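You operate a simulated robot arm through the tools that you are given. There is no shell and no other tool.

The job below is to be done with a simulated robot arm. You get a single attempt, and the scene is never put back.

TASK
Put things in order on the table top. At the end: the white wool roll from the table top stands where the teal dryer ball stood; the yellow balm stick stands where the green wash cup stood; the teal dryer ball from the table top stands on top of the blue care card; the green wash cup stands where the white wool roll stood; whatever was shut is shut again. Leave all else as you found it, and nothing knocked over.

The check looks at the end state, three seconds after you hand in, the way a careful person would. Anything else that was tipped, shoved, dropped, spilled or broken makes it a failure.

THE ROBOT
A 7-joint arm with a two-finger parallel gripper, fixed in place. Base frame: the origin is at the foot of the arm, x ahead of it, y to its left, z up; the work surface is at about z = 0. Lengths are in mm, angles in rad, forces in N, time in s.
With the tool pointing down near the work surface it reaches from about 220 to 580 mm from the base axis. Its first joint turns from -1.152 to 1.152 rad. Payload 2.5 kg.
The TCP is the grasp point between the finger pads, 23 mm short of the fingertips. In the tool frame z runs along the fingers and y along their closing line. Largest opening 94 mm; finger width 38, thickness 10; the body of the gripper, 54 by 96 mm, starts 39 mm behind the TCP.
Orientation is that of the tool frame in the base frame, as [roll, pitch, yaw] about the fixed x, y, z axes, in that order (R = Rz(yaw) Ry(pitch) Rx(roll)). With the fingers straight down and closing along the base's y, the tool's x points along the base's -x, its y along +y and its z along -z.

THE INTERFACE
- The arm moves only by the tool servo_tool. Its argument "steps" is one flat list of numbers, 7 for each row, row after row: the shift along the tool's x, y, z in mm, then the turn, a rotation vector about the tool's x, y, z in rad, then the opening in per cent of the stroke, from 0 (shut) to 100 (fully open). In form: [dx, dy, dz, ax, ay, az, claw, dx, dy, dz, ax, ay, az, claw, ...]. A call has 1 to 20 rows; each row is the pose to reach, as a shift and turn from the pose commanded when the call began, along the tool's axes at that moment. Each row takes 0.2 s and may step no farther than 50 mm and 0.15 rad from the row before; otherwise, or with a gripper value out of range, the whole call is refused. Where a pose cannot be reached the arm comes as near as it can. A force on the tool above 40 N (or 10 N above the force at the start of the call, whichever is more), or a blocked arm, ends the call early, and 0.2 s more pass. The fingers move at their own pace (about 108 mm/s each) and stop on an object; they squeeze with about 37 N. The grip force told is the motor's: it shows also when the fingers shut on nothing. Time passes only in rows, and 0.2 s behind the last, so rows that repeat a pose let the fingers close. It gives the time, the measured TCP pose, the force on the tool (base axes), the opening and the grip force at its end, in the units of the frame above (readings bear some noise), with the torque about the TCP (base axes, N m) and any sound that the robot's microphone picked up, and new pictures: "show" is both (left out), scene, wrist or none.
- Cameras (640 x 400 px; columns grow to the right, rows downward): "scene" is fixed at [94.4, -388.4, 547.3]; the picture's right is [0.98, -0.21, 0.00], its down [-0.10, -0.48, -0.87] and it looks along [0.18, 0.85, -0.49] (base axes); focal length 359 px, centre (320, 200). "wrist" rides on the gripper at [86, 16, -75] in the tool frame; the picture's right is [-0.18, 0.98, 0.00], its down [-0.58, -0.11, -0.81] and it looks along [-0.79, -0.15, 0.59] (tool axes); focal length 243 px, centre (320, 200). There is no depth. A picture from a camera that has moved, and an enlarged one, comes with that camera's place and axes in the base frame and with its lens. The place of the scene camera against the robot may be out by one fixed shift of up to 12 mm in any direction.
- close_up(camera, box): a new picture of the part [left, top, right, bottom] of that camera's present view, enlarged. No time passes.
- close_job(): hands the job in; it is judged then, once.

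Nothing tells you positions but the pictures and the camera data. Unless the task says otherwise, let go and move clear before handing in.

The tools are called by a JSON object that holds its "op" and its "data". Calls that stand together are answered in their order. servo_tool: Moves the arm, as the interface text tells. Its arguments: {"type":"object","properties":{"steps":{"type":"array","items":{"type":"number"}},"show":{"type":"string","enum":["both","scene","wrist","none"]}},"required":["steps"]} The other tools are called the same way: close_up (camera, box) takes an enlarged picture of a part of a camera's view; close_job () hands the job in.

At the start:

```text
clock: 0.0
tool_pos: [270.7, 220.4, 313.9]
tcp_rot: [-3.141, 0.0, 3.14]
wrist_force: [-0.2, -0.4, -0.6]
ft_torque: [0.01, -0.02, 0.0]
opening: 93.9
gripper_force: 0.0
```

scene: 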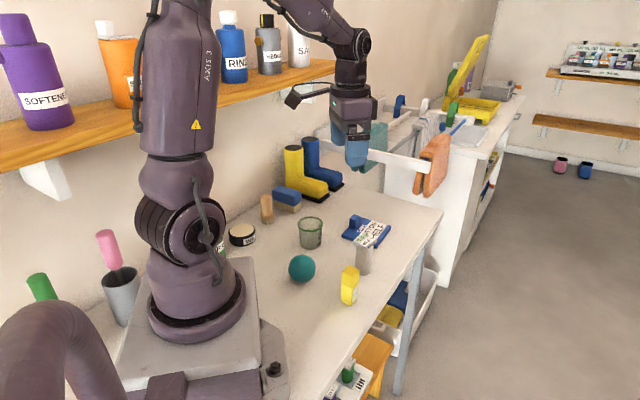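
wrist: 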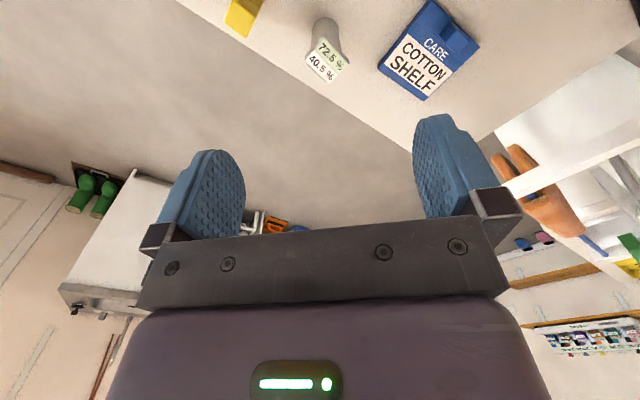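

I see a table with a teal ball, a yellow stick, a green glass cup, a white-ish roll-like thing, and a blue card with a label. I'll take enlarged views before moving.

{"op": "close_up", "data": {"camera": "scene", "box": [220, 140, 460, 320]}}

{"op": "close_up", "data": {"camera": "scene", "box": [330, 200, 410, 310]}}

{"op": "close_up", "data": {"camera": "wrist", "box": [200, 0, 520, 150]}}

{"op": "close_up", "data": {"camera": "scene", "box": [380, 30, 540, 200]}}

{"op": "close_up", "data": {"camera": "scene", "box": [300, 250, 460, 400]}}

```text
2.22 times, centred on (340, 230) of scene
camera zoom: at [94.4, -388.4, 547.3], right [0.98, -0.21, 0.0], down [-0.1, -0.48, -0.87], along [0.18, 0.85, -0.49], focal length 798 px, centre (276, 133)
```

zoom: 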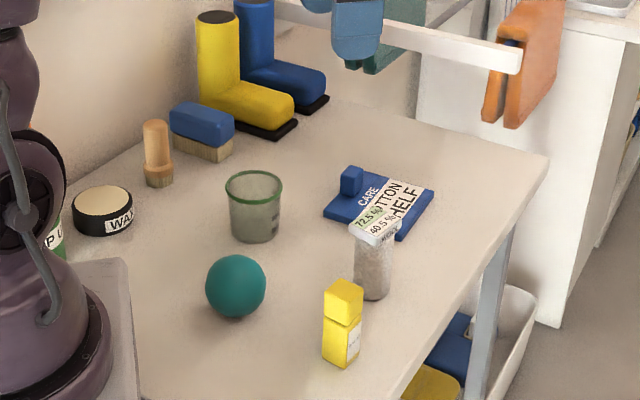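

```text
3.64 times, centred on (370, 255) of scene
camera zoom: at [94.4, -388.4, 547.3], right [0.98, -0.21, 0.0], down [-0.1, -0.48, -0.87], along [0.18, 0.85, -0.49], focal length 1307 px, centre (138, 0)
```

zoom: 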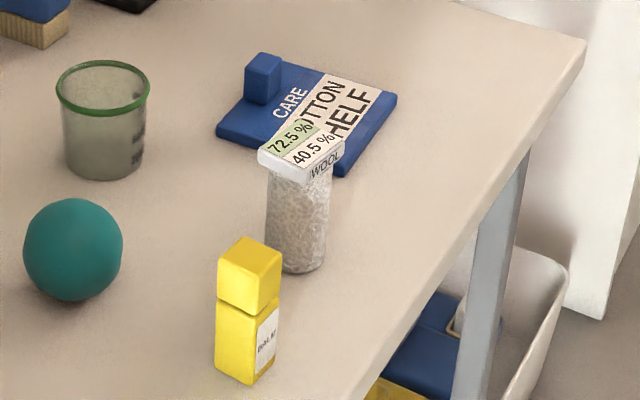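

```text
2.00 times, centred on (360, 75) of wrist
camera zoom: at [183.6, 235.9, 387.8], right [0.18, 0.98, 0.0], down [0.58, -0.11, 0.81], along [0.79, -0.15, -0.59], focal length 485 px, centre (240, 450)
```

zoom: 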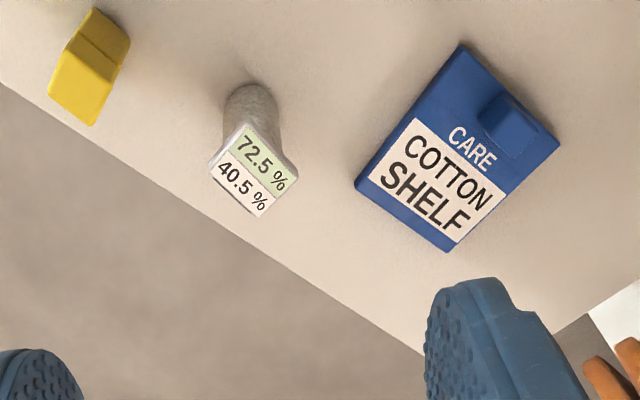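

```text
2.35 times, centred on (460, 115) of scene
camera zoom: at [94.4, -388.4, 547.3], right [0.98, -0.21, 0.0], down [-0.1, -0.48, -0.87], along [0.18, 0.85, -0.49], focal length 845 px, centre (-9, 400)
```

zoom: 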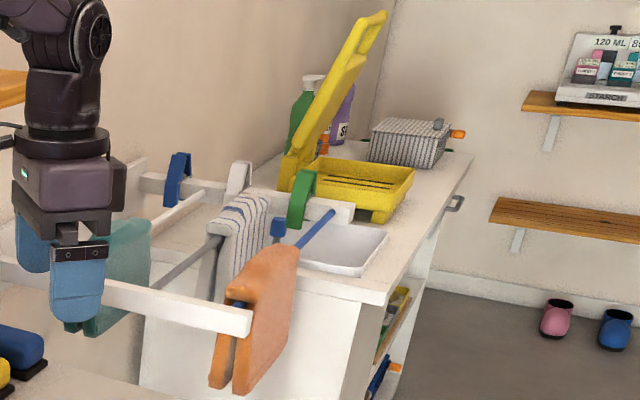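

```text
2.67 times, centred on (380, 325) of scene
camera zoom: at [94.4, -388.4, 547.3], right [0.98, -0.21, 0.0], down [-0.1, -0.48, -0.87], along [0.18, 0.85, -0.49], focal length 958 px, centre (160, -133)
```

zoom: 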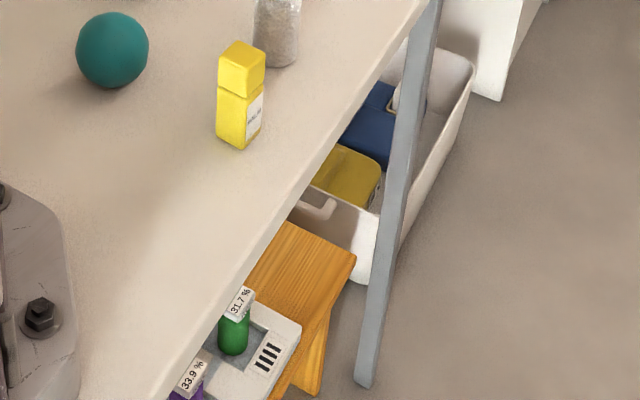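

The ball sits near (184, 218), the yellow stick near (270, 135), the roll near (320, 219), the cup near (227, 344) and the card near (380, 355). I'll tilt the hand in place so the wrist camera looks almost straight down for better measurements.

{"op": "servo_tool", "data": {"steps": [0, 0, 0, 0, 0.15, 0, 100, 0, 0, 0, 0, 0.3, 0, 100, 0, 0, 0, 0, 0.45, 0, 100, 0, 0, 0, 0, 0.6, 0, 100, 0, 0, 0, 0, 0.6, 0, 100], "show": "both"}}

```text
clock: 1.2
tool_pos: [269.4, 220.9, 314.0]
tcp_rot: [3.14, -0.604, 3.141]
wrist_force: [-0.2, 0.0, -0.3]
ft_torque: [-0.02, 0.01, -0.04]
opening: 94.0
gripper_force: 0.0
camera wrist: at [240.8, 235.7, 423.6], right [0.15, 0.98, -0.1], down [0.94, -0.11, 0.34], along [0.32, -0.15, -0.94], focal length 243 px, centre (320, 200)
```

scene: 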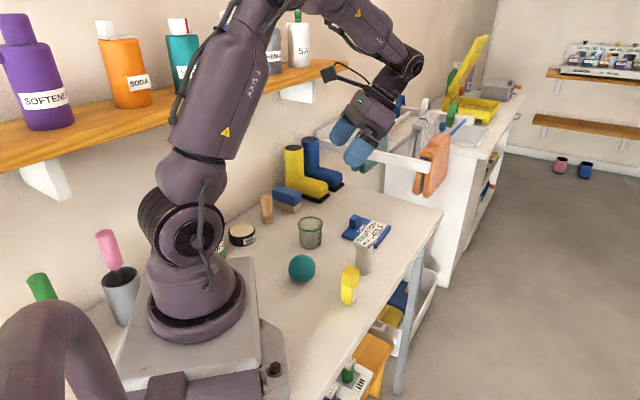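
wrist: 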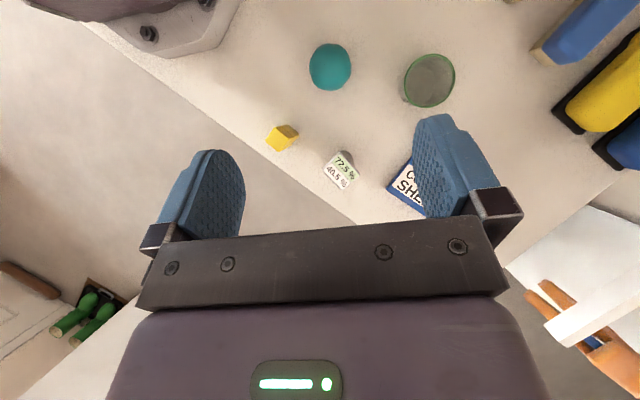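

The wrist camera now looks almost straight down and sees all the objects. I'll enlarge that view for measurements.

{"op": "close_up", "data": {"camera": "wrist", "box": [250, 20, 490, 170]}}

{"op": "close_up", "data": {"camera": "wrist", "box": [250, 110, 410, 210]}}

{"op": "close_up", "data": {"camera": "wrist", "box": [300, 30, 460, 130]}}

```text
2.67 times, centred on (370, 95) of wrist
camera zoom: at [240.8, 235.7, 423.6], right [0.15, 0.98, -0.1], down [0.94, -0.11, 0.34], along [0.32, -0.15, -0.94], focal length 647 px, centre (187, 480)
```

zoom: 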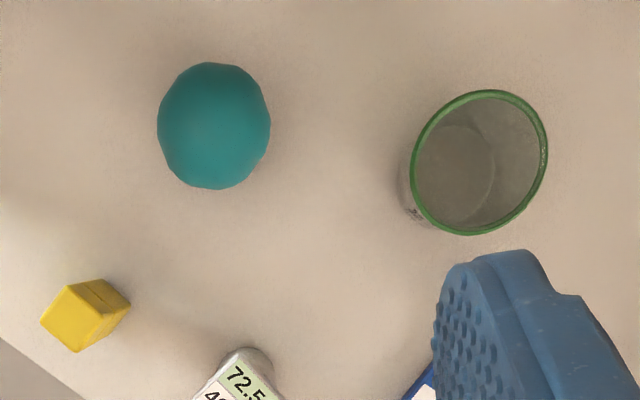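

```text
4.00 times, centred on (330, 160) of wrist
camera zoom: at [240.8, 235.7, 423.6], right [0.15, 0.98, -0.1], down [0.94, -0.11, 0.34], along [0.32, -0.15, -0.94], focal length 970 px, centre (280, 360)
```

zoom: 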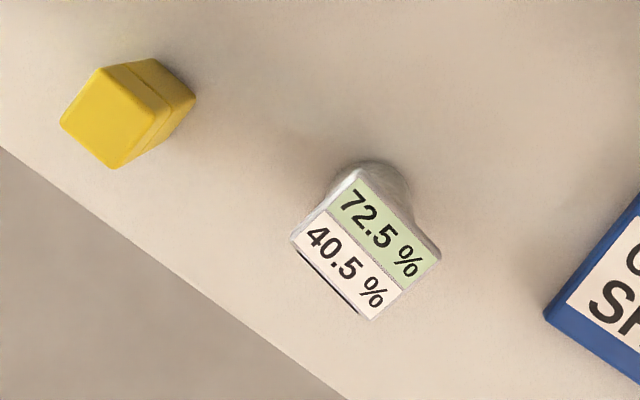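

```text
4.00 times, centred on (380, 80) of wrist
camera zoom: at [240.8, 235.7, 423.6], right [0.15, 0.98, -0.1], down [0.94, -0.11, 0.34], along [0.32, -0.15, -0.94], focal length 970 px, centre (80, 680)
```

zoom: 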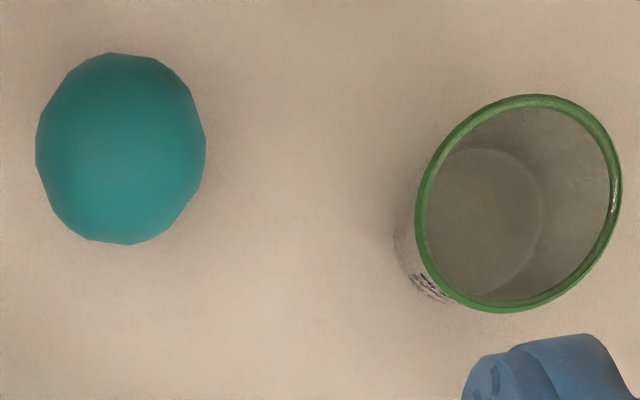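

The wrist view gives the ball at about (176, 220), the cup at (218, 344), the roll at (320, 220) and the stick at (261, 135). The scene camera reads about 8 mm too high in x. Next I'll reduce the tilt to measure the card and its raised block.

{"op": "servo_tool", "data": {"steps": [0, 0, 0, 0, -0.15, 0, 100, 0, 0, 0, 0, -0.3, 0, 100, 0, 0, 0, 0, -0.4, 0, 100, 0, 0, 0, 0, -0.4, 0, 100], "show": "wrist"}}

{"op": "close_up", "data": {"camera": "wrist", "box": [250, 0, 490, 150]}}

{"op": "close_up", "data": {"camera": "wrist", "box": [360, 20, 520, 120]}}

```text
clock: 2.2
tool_pos: [269.6, 219.6, 314.5]
tcp_rot: [-3.141, -0.198, 3.141]
wrist_force: [-0.3, -0.5, -0.9]
ft_torque: [0.02, -0.03, 0.01]
opening: 94.1
gripper_force: 0.1
camera wrist: at [199.9, 235.7, 403.3], right [0.18, 0.98, -0.04], down [0.73, -0.11, 0.68], along [0.66, -0.15, -0.74], focal length 243 px, centre (320, 200)
```

wrist: 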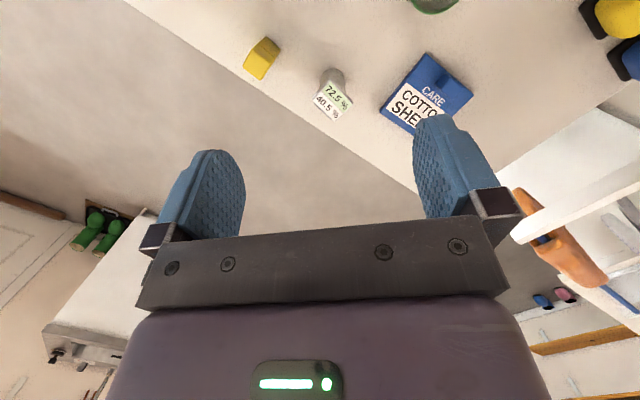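

```text
2.67 times, centred on (370, 75) of wrist
camera zoom: at [199.9, 235.7, 403.3], right [0.18, 0.98, -0.04], down [0.73, -0.11, 0.68], along [0.66, -0.15, -0.74], focal length 647 px, centre (187, 533)
```

zoom: 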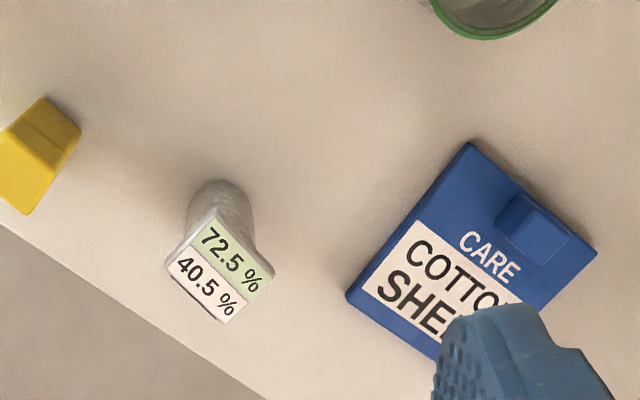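

```text
4.00 times, centred on (440, 70) of wrist
camera zoom: at [199.9, 235.7, 403.3], right [0.18, 0.98, -0.04], down [0.73, -0.11, 0.68], along [0.66, -0.15, -0.74], focal length 970 px, centre (-160, 720)
```

zoom: 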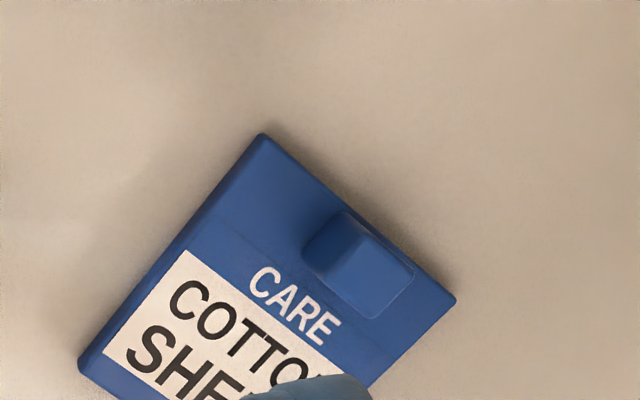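

The card's top surface is centred near (371, 361), with the raised block along its far-left edge. I'll set the ball on the clear area at about (377, 355). Now I'll straighten the tool.

{"op": "servo_tool", "data": {"steps": [0, 0, 0, 0, -0.1, 0, 100, 0, 0, 0, 0, -0.2, 0, 100, 0, 0, 0, 0, -0.2, 0, 100], "show": "none"}}

```text
clock: 3.0
tool_pos: [269.7, 220.6, 313.4]
tcp_rot: [-3.14, 0.0, -3.14]
wrist_force: [-0.2, 0.0, -0.1]
ft_torque: [-0.04, -0.03, -0.01]
opening: 94.0
gripper_force: 0.0
```

I'm moving above the ball at (176, 220) with the yaw turned to line up with the card's edge, staying high for now.

{"op": "servo_tool", "data": {"steps": [15.6, 0, 30.7, 0, 0, 0.1207, 100, 31.2, 0, 61.3, 0, 0, 0.2413, 100, 46.8, 0, 92, 0, 0, 0.362, 100, 62.3, 0, 122.7, 0, 0, 0.4827, 100, 77.9, 0, 153.3, 0, 0, 0.6033, 100, 93.5, -0.7, 184, 0, 0, 0.724, 100, 93.5, -0.7, 184, 0, 0, 0.724, 100], "show": "both"}}

```text
clock: 4.6
tool_pos: [177.3, 218.5, 128.6]
tcp_rot: [-3.141, -0.002, 2.414]
wrist_force: [0.1, 0.2, 0.2]
ft_torque: [0.02, -0.02, 0.02]
opening: 94.2
gripper_force: 0.0
camera wrist: at [122.8, 287.0, 203.3], right [0.79, 0.61, 0.0], down [0.36, -0.47, 0.81], along [0.49, -0.64, -0.59], focal length 243 px, centre (320, 200)
```

scene: 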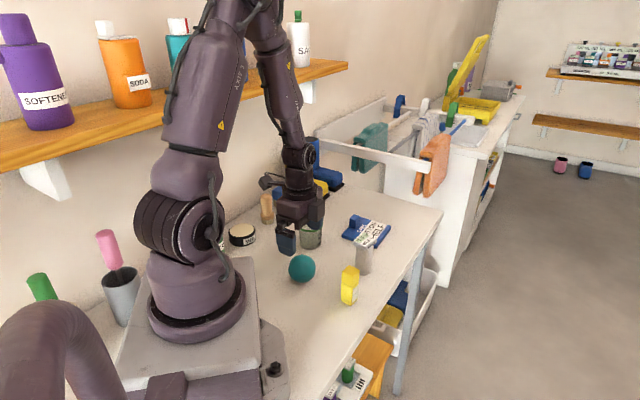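
wrist: 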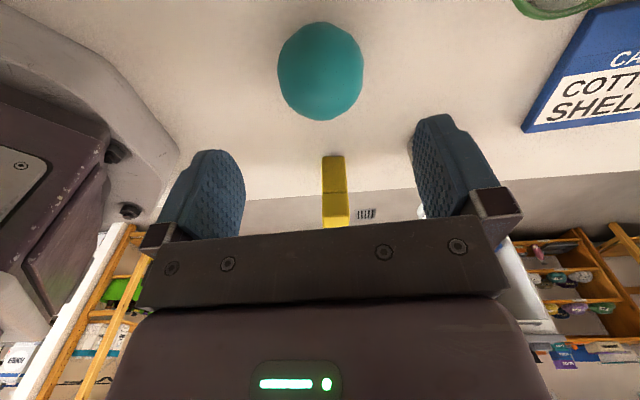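

The ball is centred between the fingers at about (176, 220). I'll lower to its mid-height and close.

{"op": "servo_tool", "data": {"steps": [0, 0, 35, 0, 0, 0, 100, 0, 0, 70, 0, 0, 0, 100, 0, 0, 90, 0, 0, 0, 100, 0, 0, 100, 0, 0, 0, 100, 0, 0, 100, 0, 0, 0, 100], "show": "both"}}

```text
clock: 5.8
tool_pos: [177.2, 219.4, 29.2]
tcp_rot: [-3.14, 0.0, 2.417]
wrist_force: [-0.3, -0.4, -0.1]
ft_torque: [0.01, 0.0, -0.02]
opening: 93.8
gripper_force: 0.2
camera wrist: at [122.5, 288.7, 103.6], right [0.79, 0.61, 0.0], down [0.36, -0.47, 0.81], along [0.5, -0.64, -0.59], focal length 243 px, centre (320, 200)
```

scene: 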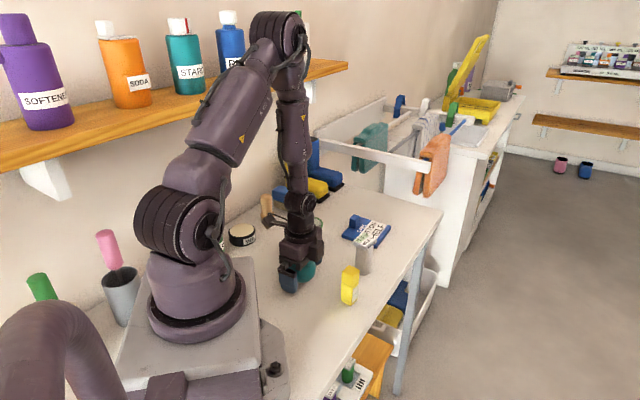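
wrist: 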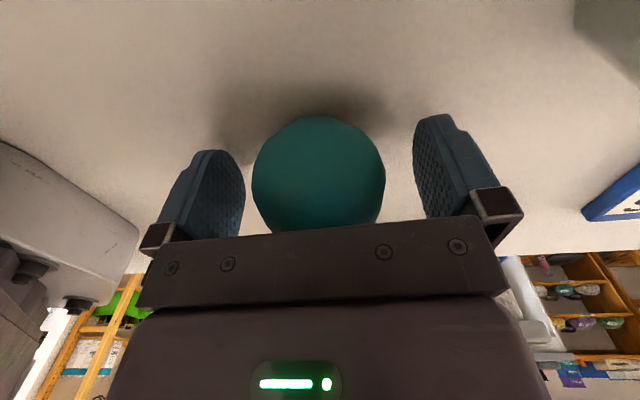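

The ball sits between the fingers. I'm closing gradually.

{"op": "servo_tool", "data": {"steps": [0, 0, 0, 0, 0, 0, 85, 0, 0, 0, 0, 0, 0, 72, 0, 0, 0, 0, 0, 0, 66, 0, 0, 0, 0, 0, 0, 60, 0, 0, 0, 0, 0, 0, 50, 0, 0, 0, 0, 0, 0, 40, 0, 0, 0, 0, 0, 0, 40], "show": "wrist"}}

```text
clock: 7.4
tool_pos: [176.4, 219.5, 30.2]
tcp_rot: [3.141, 0.0, 2.418]
wrist_force: [0.3, -0.3, 0.4]
ft_torque: [0.0, 0.0, 0.0]
opening: 61.5
gripper_force: 36.7
camera wrist: at [122.5, 288.6, 103.8], right [0.79, 0.61, 0.0], down [0.36, -0.47, 0.81], along [0.5, -0.64, -0.59], focal length 243 px, centre (320, 200)
```

wrist: 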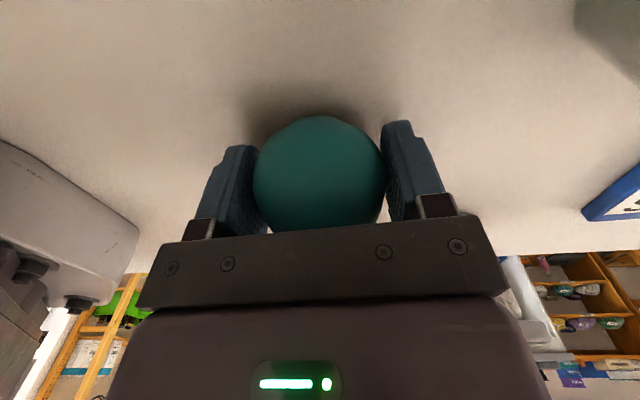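

The ball is held, with an opening of 61.5 mm. I'll lift it and carry it above the card's clear area at (377, 355).

{"op": "servo_tool", "data": {"steps": [0, 0, -40, 0, 0, 0, 40, 0, 0, -80, 0, 0, 0, 40, 0, 0, -120, 0, 0, 0, 40, -10, 39.05, -120, 0, 0, 0, 40, -20, 78.1, -120, 0, 0, 0, 40, -30.05, 117.15, -120, 0, 0, 0, 40, -40.1, 156.2, -120, 0, 0, 0, 40, -50.1, 195.3, -120, 0, 0, 0, 40, -60.1, 234.3, -120, 0, 0, 0, 40, -60.1, 234.3, -120, 0, 0, 0, 40], "show": "both"}}

{"op": "close_up", "data": {"camera": "scene", "box": [300, 150, 460, 250]}}

```text
clock: 9.6
tool_pos: [379.1, 355.7, 148.6]
tcp_rot: [-3.139, 0.002, 2.419]
wrist_force: [1.1, -0.1, 0.1]
ft_torque: [-0.01, 0.0, -0.05]
opening: 61.5
gripper_force: 37.1
camera wrist: at [323.4, 424.7, 222.9], right [0.79, 0.61, 0.0], down [0.36, -0.47, 0.81], along [0.49, -0.64, -0.59], focal length 243 px, centre (320, 200)
```

scene: 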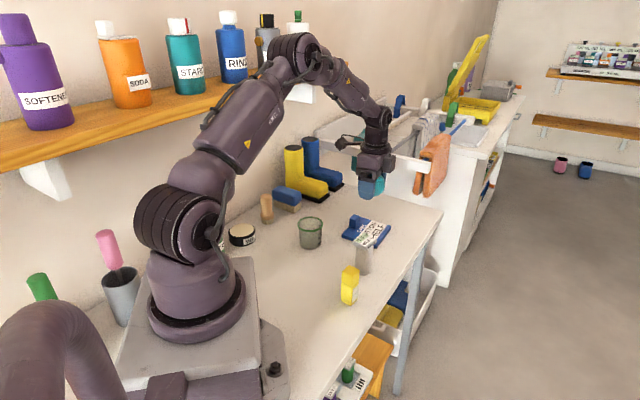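
wrist: 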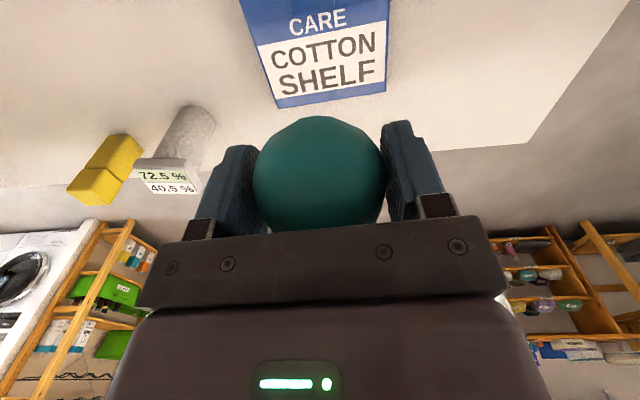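

```text
4.00 times, centred on (380, 200) of scene
camera zoom: at [94.4, -388.4, 547.3], right [0.98, -0.21, 0.0], down [-0.1, -0.48, -0.87], along [0.18, 0.85, -0.49], focal length 1437 px, centre (80, 200)
```

zoom: 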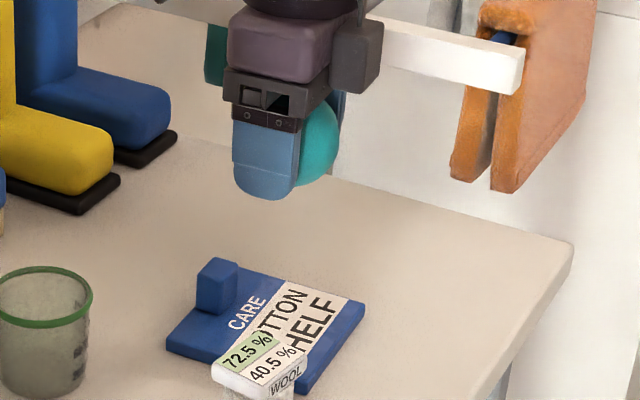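

The ball is above the card's clear area, away from the block. I'll lower it partway and then feel for contact.

{"op": "servo_tool", "data": {"steps": [0, 0, 40, 0, 0, 0, 40, 0, 0, 80, 0, 0, 0, 40, 0, 0, 100, 0, 0, 0, 40, 0, 0, 104, 0, 0, 0, 40, 0, 0, 104, 0, 0, 0, 40], "show": "both"}}

{"op": "close_up", "data": {"camera": "scene", "box": [300, 150, 460, 250]}}

```text
clock: 10.8
tool_pos: [377.6, 354.8, 45.6]
tcp_rot: [3.141, 0.0, 2.417]
wrist_force: [-0.1, -0.3, -0.4]
ft_torque: [0.03, 0.0, 0.01]
opening: 61.5
gripper_force: 37.1
camera wrist: at [322.9, 424.1, 119.8], right [0.79, 0.61, 0.0], down [0.36, -0.47, 0.81], along [0.5, -0.64, -0.59], focal length 243 px, centre (320, 200)
```

scene: 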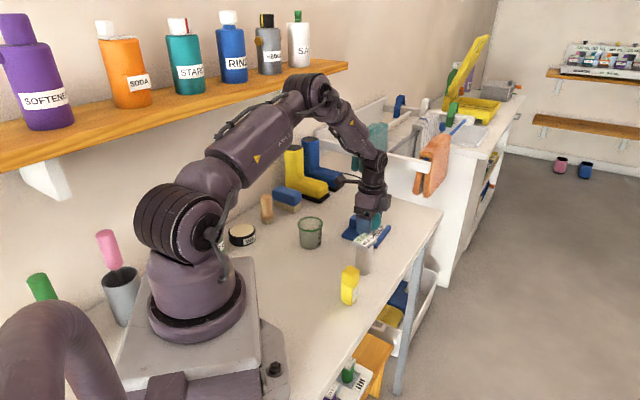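
wrist: 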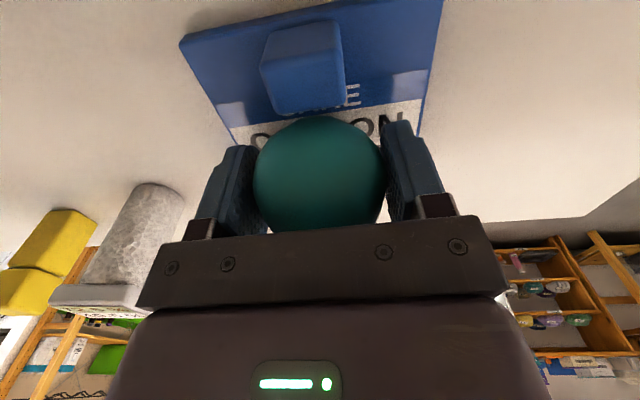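

```text
4.00 times, centred on (380, 200) of scene
camera zoom: at [94.4, -388.4, 547.3], right [0.98, -0.21, 0.0], down [-0.1, -0.48, -0.87], along [0.18, 0.85, -0.49], focal length 1437 px, centre (80, 200)
```

zoom: 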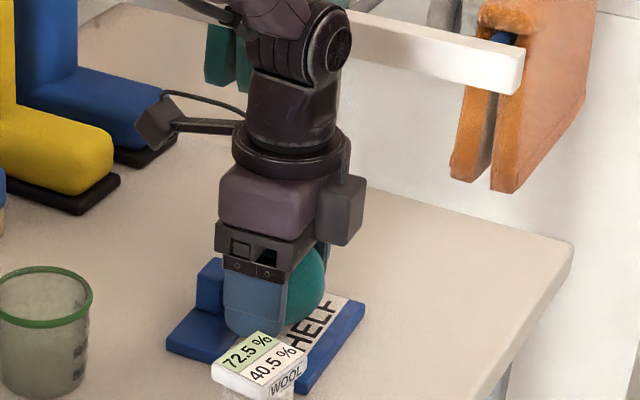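

The ball is about 5 mm above the card and clear of the block. I'll creep down and watch the force.

{"op": "servo_tool", "data": {"steps": [0, 0, 1.5, 0, 0, 0, 40, 0, 0, 3, 0, 0, 0, 40, 0, 0, 3, 0, 0, 0, 40], "show": "none"}}

```text
clock: 11.6
tool_pos: [378.5, 355.0, 43.0]
tcp_rot: [3.141, 0.0, 2.417]
wrist_force: [0.1, 0.8, -0.7]
ft_torque: [-0.03, -0.02, 0.0]
opening: 61.2
gripper_force: 36.8
```

{"op": "servo_tool", "data": {"steps": [0, 0, 1, 0, 0, 0, 40, 0, 0, 1, 0, 0, 0, 40], "show": "none"}}

```text
clock: 12.2
tool_pos: [377.4, 355.5, 41.6]
tcp_rot: [3.141, -0.001, 2.418]
wrist_force: [0.0, -0.5, -0.9]
ft_torque: [0.01, -0.02, 0.0]
opening: 61.1
gripper_force: 36.6
```

The ball hasn't touched yet at a commanded z of about 42. I'll go down another millimetre at a time.

{"op": "servo_tool", "data": {"steps": [0, 0, 1, 0, 0, 0, 40, 0, 0, 1, 0, 0, 0, 40], "show": "none"}}

```text
clock: 12.8
tool_pos: [377.8, 355.7, 41.9]
tcp_rot: [3.14, 0.001, 2.416]
wrist_force: [0.1, 0.0, -1.0]
ft_torque: [-0.01, 0.01, 0.0]
opening: 61.3
gripper_force: 36.7
```

{"op": "servo_tool", "data": {"steps": [0, 0, 1, 0, 0, 0, 40, 0, 0, 1, 0, 0, 0, 40], "show": "none"}}

{"op": "close_up", "data": {"camera": "scene", "box": [340, 200, 404, 240]}}

```text
clock: 13.4
tool_pos: [376.9, 355.1, 38.9]
tcp_rot: [3.138, 0.0, 2.418]
wrist_force: [-1.8, -1.2, 6.5]
ft_torque: [-0.04, 0.07, 0.02]
opening: 61.1
gripper_force: 37.4
```

```text
10.00 times, centred on (372, 220) of scene
camera zoom: at [94.3, -388.4, 547.3], right [0.98, -0.21, 0.0], down [-0.1, -0.48, -0.87], along [0.18, 0.85, -0.49], focal length 3593 px, centre (-200, 0)
```

zoom: 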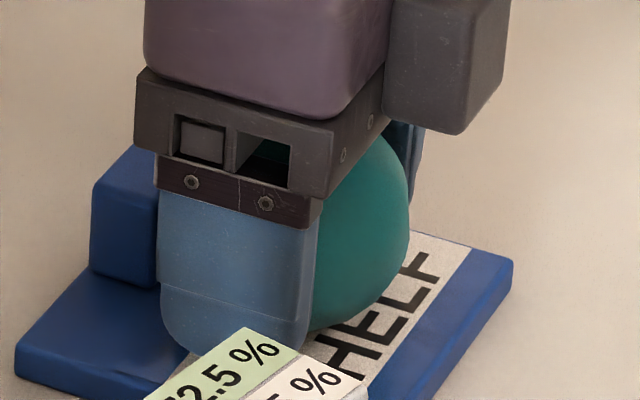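

Contact shows as 6.5 N upward, so the card top is at about 10 mm. I'll ease off about half a millimetre and open the fingers slowly so the ball gets no push.

{"op": "servo_tool", "data": {"steps": [0, 0, -0.5, 0, 0, 0, 40, 0, 0, -0.5, 0, 0, 0, 40], "show": "none"}}

```text
clock: 14.0
tool_pos: [376.5, 355.2, 39.8]
tcp_rot: [-3.141, 0.0, 2.417]
wrist_force: [0.4, 1.3, 4.3]
ft_torque: [0.03, 0.02, -0.01]
opening: 61.3
gripper_force: 36.5
```

{"op": "servo_tool", "data": {"steps": [0, 0, -0.5, 0, 0, 0, 40, 0, 0, -0.5, 0, 0, 0, 40], "show": "none"}}

```text
clock: 14.6
tool_pos: [377.3, 354.4, 40.6]
tcp_rot: [3.141, 0.0, 2.418]
wrist_force: [0.5, 0.7, 1.1]
ft_torque: [-0.04, -0.01, -0.01]
opening: 61.1
gripper_force: 37.4
```

The ball now rests on the card with almost no load on the tool. I'm opening slowly.

{"op": "servo_tool", "data": {"steps": [0, 0, 0, 0, 0, 0, 62, 0, 0, 0, 0, 0, 0, 64, 0, 0, 0, 0, 0, 0, 65, 0, 0, 0, 0, 0, 0, 65.5, 0, 0, 0, 0, 0, 0, 66, 0, 0, 0, 0, 0, 0, 66.5, 0, 0, 0, 0, 0, 0, 67, 0, 0, 0, 0, 0, 0, 68, 0, 0, 0, 0, 0, 0, 69, 0, 0, 0, 0, 0, 0, 70, 0, 0, 0, 0, 0, 0, 71], "show": "wrist"}}

```text
clock: 17.0
tool_pos: [377.1, 355.3, 40.3]
tcp_rot: [3.141, -0.001, 2.417]
wrist_force: [0.0, 0.0, -0.3]
ft_torque: [0.01, -0.05, 0.0]
opening: 66.6
gripper_force: 0.1
camera wrist: at [322.8, 424.0, 114.8], right [0.79, 0.61, 0.0], down [0.36, -0.47, 0.81], along [0.5, -0.64, -0.59], focal length 243 px, centre (320, 200)
```

wrist: 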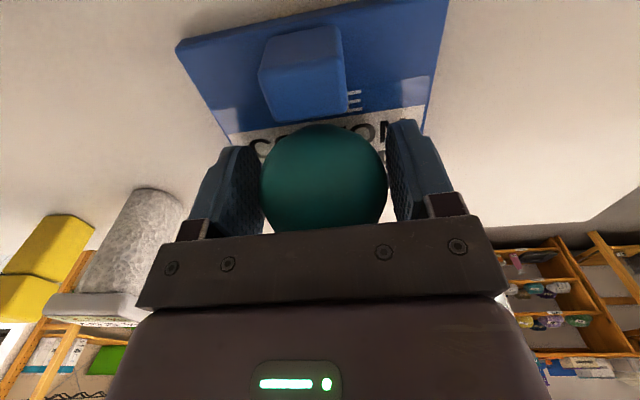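

The ball is loose between the fingers and its image has shifted slightly. I'll wait a moment to see whether it is still moving.

{"op": "servo_tool", "data": {"steps": [0, 0, 0, 0, 0, 0, 71, 0, 0, 0, 0, 0, 0, 71, 0, 0, 0, 0, 0, 0, 71, 0, 0, 0, 0, 0, 0, 71, 0, 0, 0, 0, 0, 0, 71], "show": "wrist"}}

```text
clock: 18.2
tool_pos: [377.5, 354.3, 39.8]
tcp_rot: [3.142, -0.001, 2.417]
wrist_force: [0.5, 0.1, 0.0]
ft_torque: [0.02, -0.02, 0.0]
opening: 66.8
gripper_force: 0.1
camera wrist: at [322.8, 424.0, 114.8], right [0.79, 0.61, 0.0], down [0.36, -0.47, 0.81], along [0.5, -0.64, -0.59], focal length 243 px, centre (320, 200)
```

wrist: 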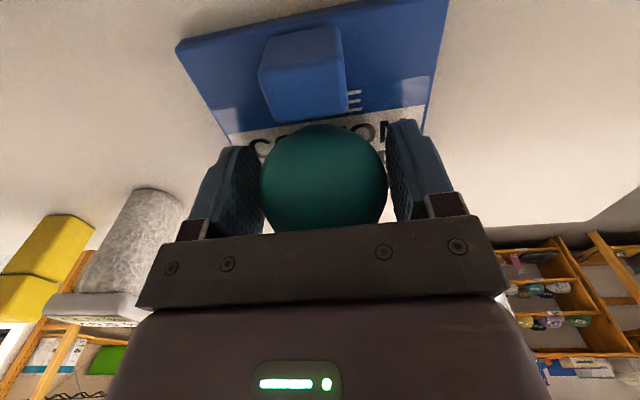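

The ball is steady. I'll open the rest of the way slowly, then check again.

{"op": "servo_tool", "data": {"steps": [0, 0, 0, 0, 0, 0, 73, 0, 0, 0, 0, 0, 0, 75, 0, 0, 0, 0, 0, 0, 78, 0, 0, 0, 0, 0, 0, 82, 0, 0, 0, 0, 0, 0, 86, 0, 0, 0, 0, 0, 0, 90, 0, 0, 0, 0, 0, 0, 95, 0, 0, 0, 0, 0, 0, 100, 0, 0, 0, 0, 0, 0, 100], "show": "wrist"}}

```text
clock: 20.2
tool_pos: [377.4, 355.0, 41.3]
tcp_rot: [3.14, 0.0, 2.418]
wrist_force: [0.0, 1.1, -0.1]
ft_torque: [-0.01, 0.0, 0.01]
opening: 93.9
gripper_force: 0.0
camera wrist: at [322.8, 424.0, 114.8], right [0.79, 0.61, 0.0], down [0.36, -0.47, 0.81], along [0.5, -0.64, -0.59], focal length 243 px, centre (320, 200)
```

wrist: 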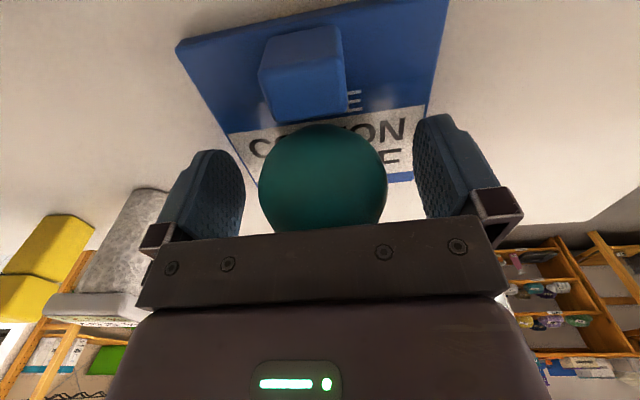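

The ball stands free on the card. I'll rise straight up.

{"op": "servo_tool", "data": {"steps": [0, 0, -15, 0, 0, 0, 100, 0, 0, -40, 0, 0, 0, 100, 0, 0, -75, 0, 0, 0, 100, 0, 0, -109, 0, 0, 0, 100, 0, 0, -109, 0, 0, 0, 100], "show": "both"}}

{"op": "close_up", "data": {"camera": "wrist", "box": [80, 0, 480, 250]}}

{"op": "close_up", "data": {"camera": "scene", "box": [300, 170, 428, 250]}}

```text
clock: 21.4
tool_pos: [377.3, 355.1, 149.0]
tcp_rot: [3.141, -0.001, 2.416]
wrist_force: [-0.4, -0.1, -0.2]
ft_torque: [0.0, -0.03, -0.01]
opening: 94.2
gripper_force: 0.1
camera wrist: at [323.0, 424.3, 224.0], right [0.79, 0.61, 0.0], down [0.36, -0.47, 0.81], along [0.5, -0.64, -0.59], focal length 243 px, centre (320, 200)
```

scene: 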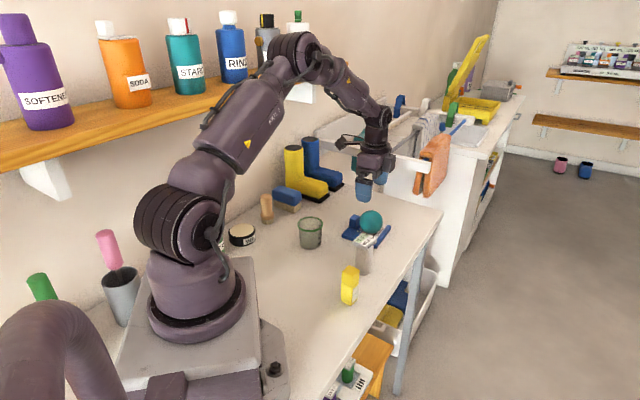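
wrist: 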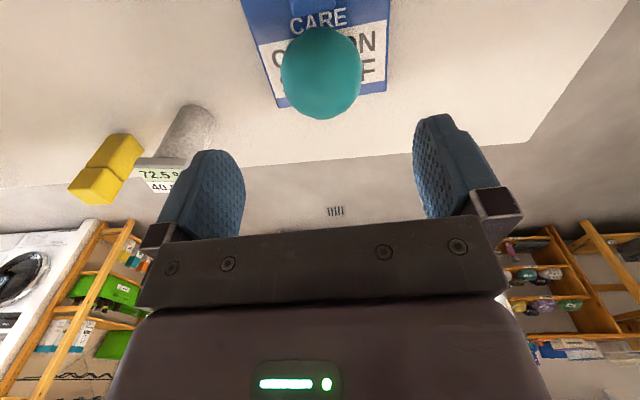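

```text
1.60 times, centred on (280, 125) of wrist
camera zoom: at [323.0, 424.3, 224.0], right [0.79, 0.61, 0.0], down [0.36, -0.47, 0.81], along [0.5, -0.64, -0.59], focal length 388 px, centre (384, 320)
```

zoom: 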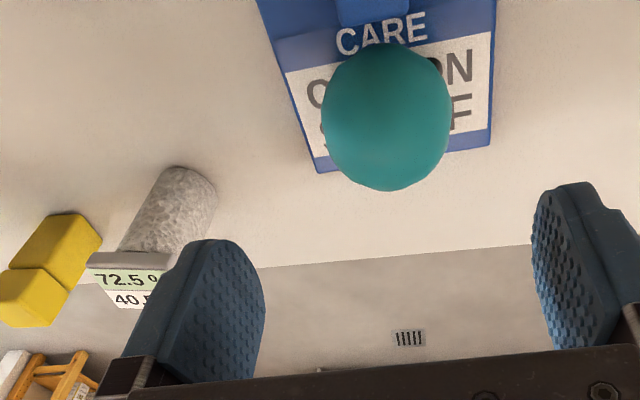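

```text
5.00 times, centred on (364, 210) of scene
camera zoom: at [94.4, -388.4, 547.3], right [0.98, -0.21, 0.0], down [-0.1, -0.48, -0.87], along [0.18, 0.85, -0.49], focal length 1797 px, centre (100, 150)
```

zoom: 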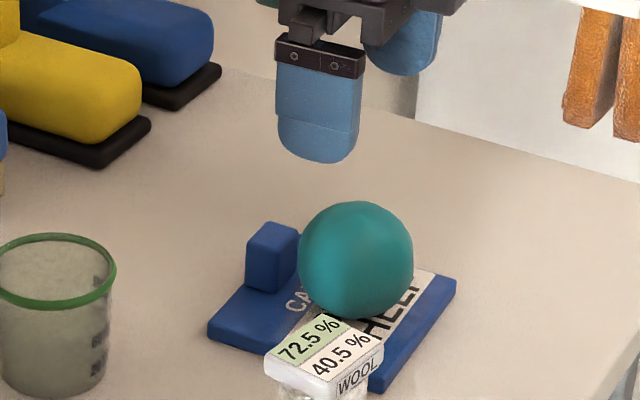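

The ball sits steadily on the card. Next is the wool roll: I'll move above (320, 220) and turn so the fingers close across the short side of its label.

{"op": "servo_tool", "data": {"steps": [-4.68, -13.98, -10, 0, 0, -0.1387, 100, -9.36, -27.96, -10, 0, 0, -0.2774, 100, -14.04, -41.94, -10, 0, 0, -0.4161, 100, -18.72, -55.92, -10, 0, 0, -0.5548, 100, -23.4, -69.9, -10, 0, 0, -0.6935, 100, -28.08, -83.88, -10, 0, 0, -0.8322, 100, -32.76, -97.86, -10, 0, 0, -0.9709, 100, -37.44, -111.84, -10, 0, 0, -1.1096, 100, -42.12, -125.82, -10, 0, 0, -1.2483, 100, -46.8, -139.8, -10, 0, 0, -1.387, 100, -46.8, -139.8, -10, 0, 0, -1.387, 100], "show": "both"}}

{"op": "close_up", "data": {"camera": "wrist", "box": [240, 0, 400, 100]}}

```text
clock: 23.8
tool_pos: [321.2, 219.4, 158.8]
tcp_rot: [3.141, -0.001, -2.477]
wrist_force: [0.2, 0.2, 0.6]
ft_torque: [0.01, -0.04, 0.0]
opening: 93.9
gripper_force: 0.1
camera wrist: at [241.3, 178.0, 233.5], right [-0.46, 0.89, 0.0], down [0.52, 0.27, 0.81], along [0.72, 0.37, -0.59], focal length 243 px, centre (320, 200)
```

scene: 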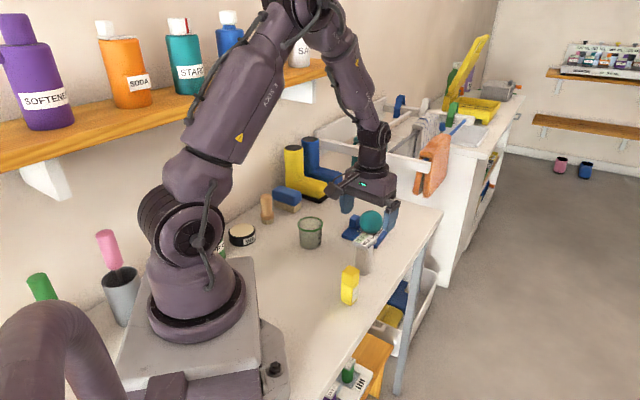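
wrist: 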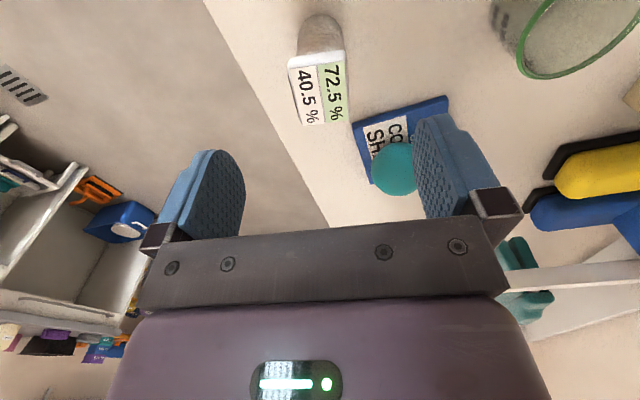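

```text
4.00 times, centred on (320, 50) of wrist
camera zoom: at [241.3, 178.0, 233.5], right [-0.46, 0.89, 0.0], down [0.52, 0.27, 0.81], along [0.72, 0.37, -0.59], focal length 970 px, centre (320, 800)
```

zoom: 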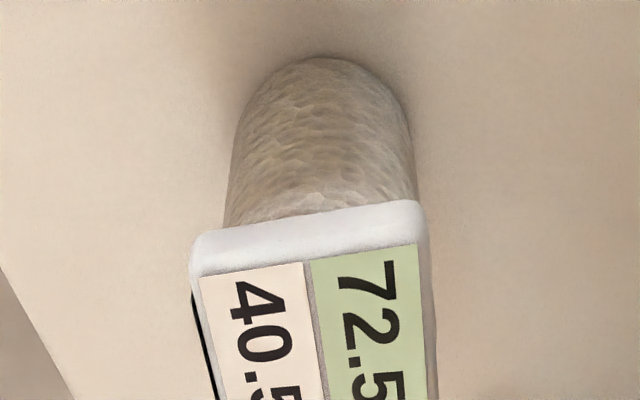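

The roll is centred under the fingers at about (319, 220) and stands roughly 80–88 mm tall. I'll descend to about z = 54, leaving clearance under the palm.

{"op": "servo_tool", "data": {"steps": [0, 0, 30, 0, 0, 0, 100, 0, 0, 60, 0, 0, 0, 100, 0, 0, 85, 0, 0, 0, 100, 0, 0, 100, 0, 0, 0, 100, 0, 0, 106, 0, 0, 0, 100, 0, 0, 106, 0, 0, 0, 100], "show": "both"}}

{"op": "close_up", "data": {"camera": "scene", "box": [316, 180, 444, 300]}}

```text
clock: 25.2
tool_pos: [320.3, 219.5, 54.1]
tcp_rot: [3.142, 0.0, -2.479]
wrist_force: [-0.4, -0.5, -0.8]
ft_torque: [0.02, -0.01, 0.02]
opening: 94.1
gripper_force: 0.0
camera wrist: at [240.9, 178.9, 128.0], right [-0.46, 0.89, 0.0], down [0.52, 0.27, 0.81], along [0.72, 0.37, -0.59], focal length 243 px, centre (320, 200)
```

scene: 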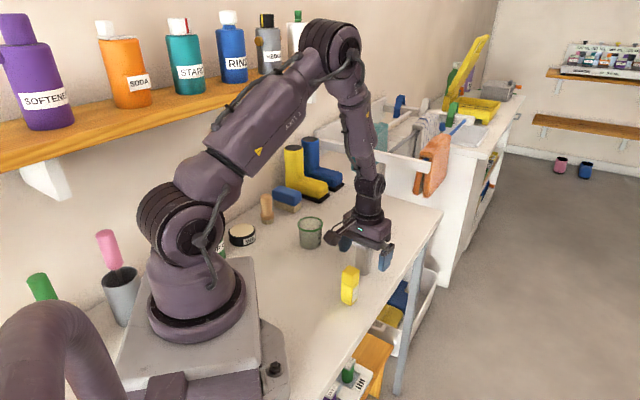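
wrist: 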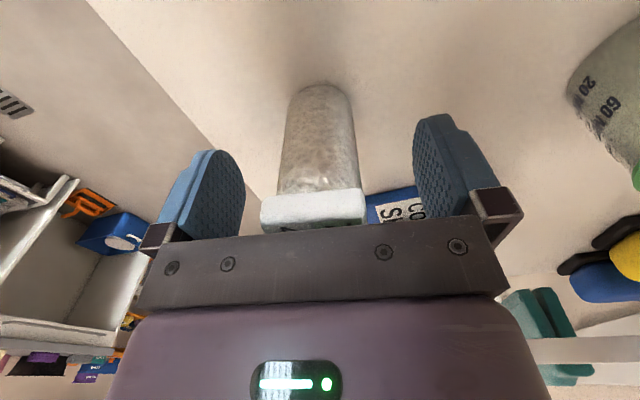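

```text
3.33 times, centred on (380, 240) of scene
camera zoom: at [94.4, -388.4, 547.3], right [0.98, -0.21, 0.0], down [-0.1, -0.48, -0.87], along [0.18, 0.85, -0.49], focal length 1198 px, centre (120, 67)
```

zoom: 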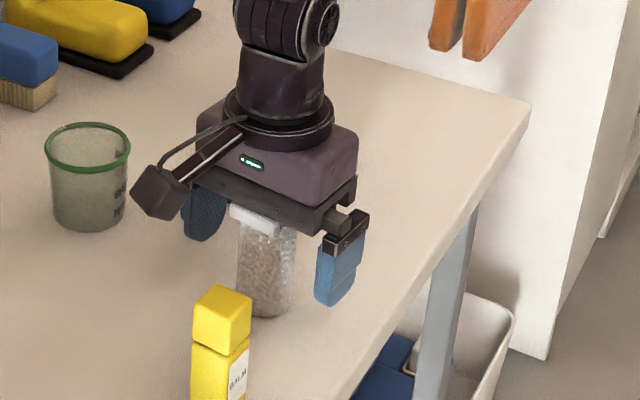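

The palm clears the roll. I'll enlarge the wrist view to check the centring before closing.

{"op": "close_up", "data": {"camera": "wrist", "box": [210, 70, 450, 240]}}

```text
2.35 times, centred on (330, 155) of wrist
camera zoom: at [240.9, 178.9, 128.0], right [-0.46, 0.89, 0.0], down [0.52, 0.27, 0.81], along [0.72, 0.37, -0.59], focal length 571 px, centre (296, 306)
```

zoom: 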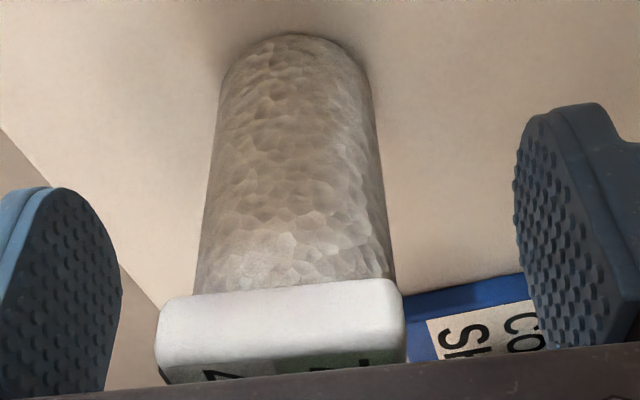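

The roll's body is centred and its label plate is lined up with the fingers. I'm closing gradually.

{"op": "servo_tool", "data": {"steps": [0, 0.5, 0, 0, 0, 0, 80, 0, 0.5, 0, 0, 0, 0, 60, 0, 0.5, 0, 0, 0, 0, 48, 0, 0.5, 0, 0, 0, 0, 44, 0, 0.5, 0, 0, 0, 0, 41, 0, 0.5, 0, 0, 0, 0, 38, 0, 0.5, 0, 0, 0, 0, 34, 0, 0.5, 0, 0, 0, 0, 28, 0, 0.5, 0, 0, 0, 0, 20, 0, 0.5, 0, 0, 0, 0, 20], "show": "wrist"}}

{"op": "close_up", "data": {"camera": "wrist", "box": [210, 70, 450, 240]}}

```text
clock: 27.4
tool_pos: [319.1, 220.0, 52.3]
tcp_rot: [3.142, 0.0, -2.477]
wrist_force: [0.2, 0.5, 0.7]
ft_torque: [0.02, 0.02, -0.03]
opening: 35.4
gripper_force: 37.3
camera wrist: at [240.7, 179.0, 127.9], right [-0.46, 0.89, 0.0], down [0.53, 0.27, 0.81], along [0.72, 0.37, -0.59], focal length 243 px, centre (320, 200)
```

wrist: 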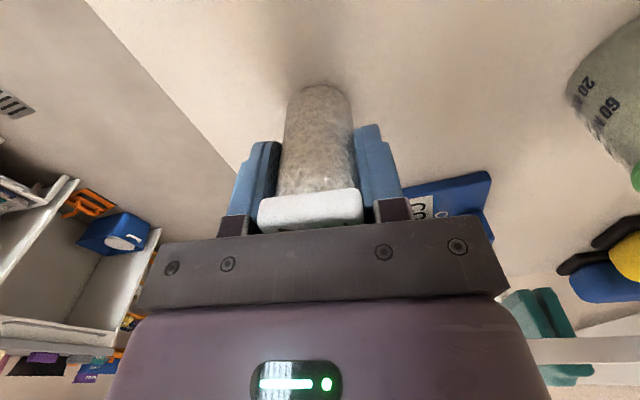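

```text
2.35 times, centred on (330, 155) of wrist
camera zoom: at [240.7, 179.0, 127.9], right [-0.46, 0.89, 0.0], down [0.53, 0.27, 0.81], along [0.72, 0.37, -0.59], focal length 571 px, centre (296, 306)
```

zoom: 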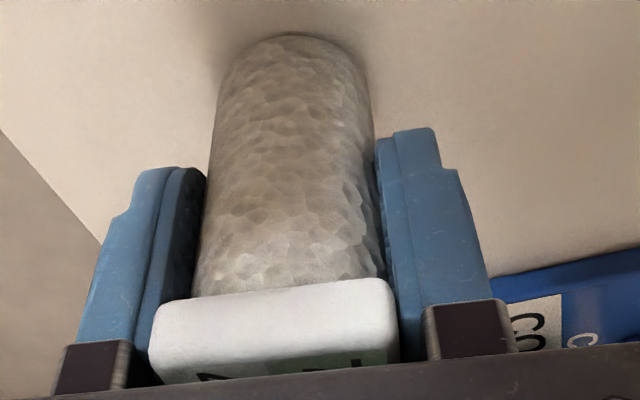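

The roll is gripped at 35.4 mm. I'll lift it and carry it over the ball's old spot at (176, 220).

{"op": "servo_tool", "data": {"steps": [0, 0, -30, 0, 0, 0, 20, 0, 0, -65, 0, 0, 0, 20, 0, 0, -95, 0, 0, 0, 20, 22.5, 17.5, -95, 0, 0, 0, 20, 44.9, 35.1, -95, 0, 0, 0, 20, 67.4, 52.6, -95, 0, 0, 0, 20, 89.8, 70.2, -95, 0, 0, 0, 20, 112.3, 87.7, -95, 0, 0, 0, 20, 112.3, 87.7, -95, 0, 0, 0, 20, 112.3, 87.7, -60, 0, 0, 0, 20, 112.3, 87.7, -30, 0, 0, 0, 20, 112.3, 87.7, -15, 0, 0, 0, 20, 112.3, 87.7, -15, 0, 0, 0, 20], "show": "both"}}

{"op": "close_up", "data": {"camera": "scene", "box": [230, 170, 422, 310]}}

```text
clock: 30.2
tool_pos: [176.7, 218.9, 69.3]
tcp_rot: [-3.141, 0.0, -2.479]
wrist_force: [0.2, 0.9, -2.0]
ft_torque: [0.04, -0.01, 0.01]
opening: 35.5
gripper_force: 36.8
camera wrist: at [98.4, 178.5, 142.9], right [-0.46, 0.89, 0.0], down [0.52, 0.27, 0.81], along [0.72, 0.37, -0.59], focal length 243 px, centre (320, 200)
```

scene: 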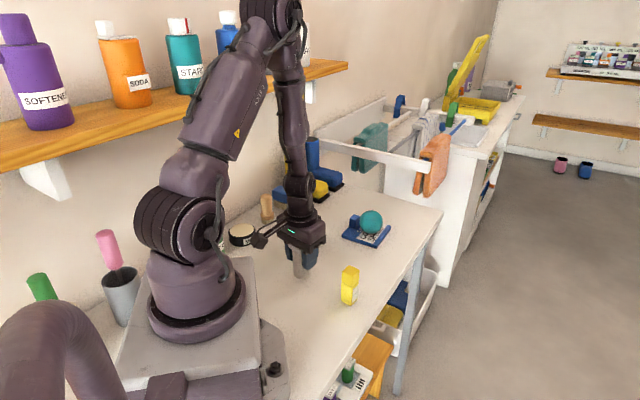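
wrist: 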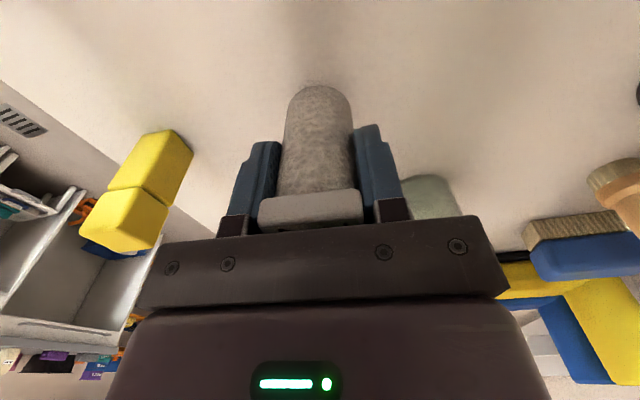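

```text
2.86 times, centred on (326, 240) of scene
camera zoom: at [94.4, -388.4, 547.3], right [0.98, -0.21, 0.0], down [-0.1, -0.48, -0.87], along [0.18, 0.85, -0.49], focal length 1027 px, centre (303, 86)
```

zoom: 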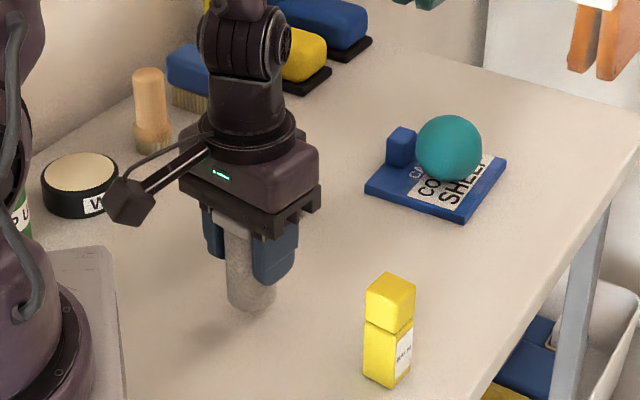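

The roll hangs upright above the ball's old spot, and the ball is steady on the card. I'll lower the last 15 mm gently.

{"op": "servo_tool", "data": {"steps": [0, 0, 6, 0, 0, 0, 20, 0, 0, 11, 0, 0, 0, 20, 0, 0, 13.5, 0, 0, 0, 20, 0, 0, 14.5, 0, 0, 0, 20, 0, 0, 14.5, 0, 0, 0, 20], "show": "none"}}

```text
clock: 31.4
tool_pos: [177.4, 219.5, 54.5]
tcp_rot: [-3.14, 0.0, -2.478]
wrist_force: [0.1, 0.7, -1.7]
ft_torque: [0.0, 0.05, -0.01]
opening: 35.4
gripper_force: 37.5
```

{"op": "servo_tool", "data": {"steps": [0, 0, 0.5, 0, 0, 0, 20, 0, 0, 0.5, 0, 0, 0, 20], "show": "none"}}

```text
clock: 32.0
tool_pos: [176.8, 219.3, 54.1]
tcp_rot: [-3.141, 0.001, -2.477]
wrist_force: [-0.4, -0.2, -1.1]
ft_torque: [-0.03, -0.05, -0.02]
opening: 35.4
gripper_force: 36.9
```

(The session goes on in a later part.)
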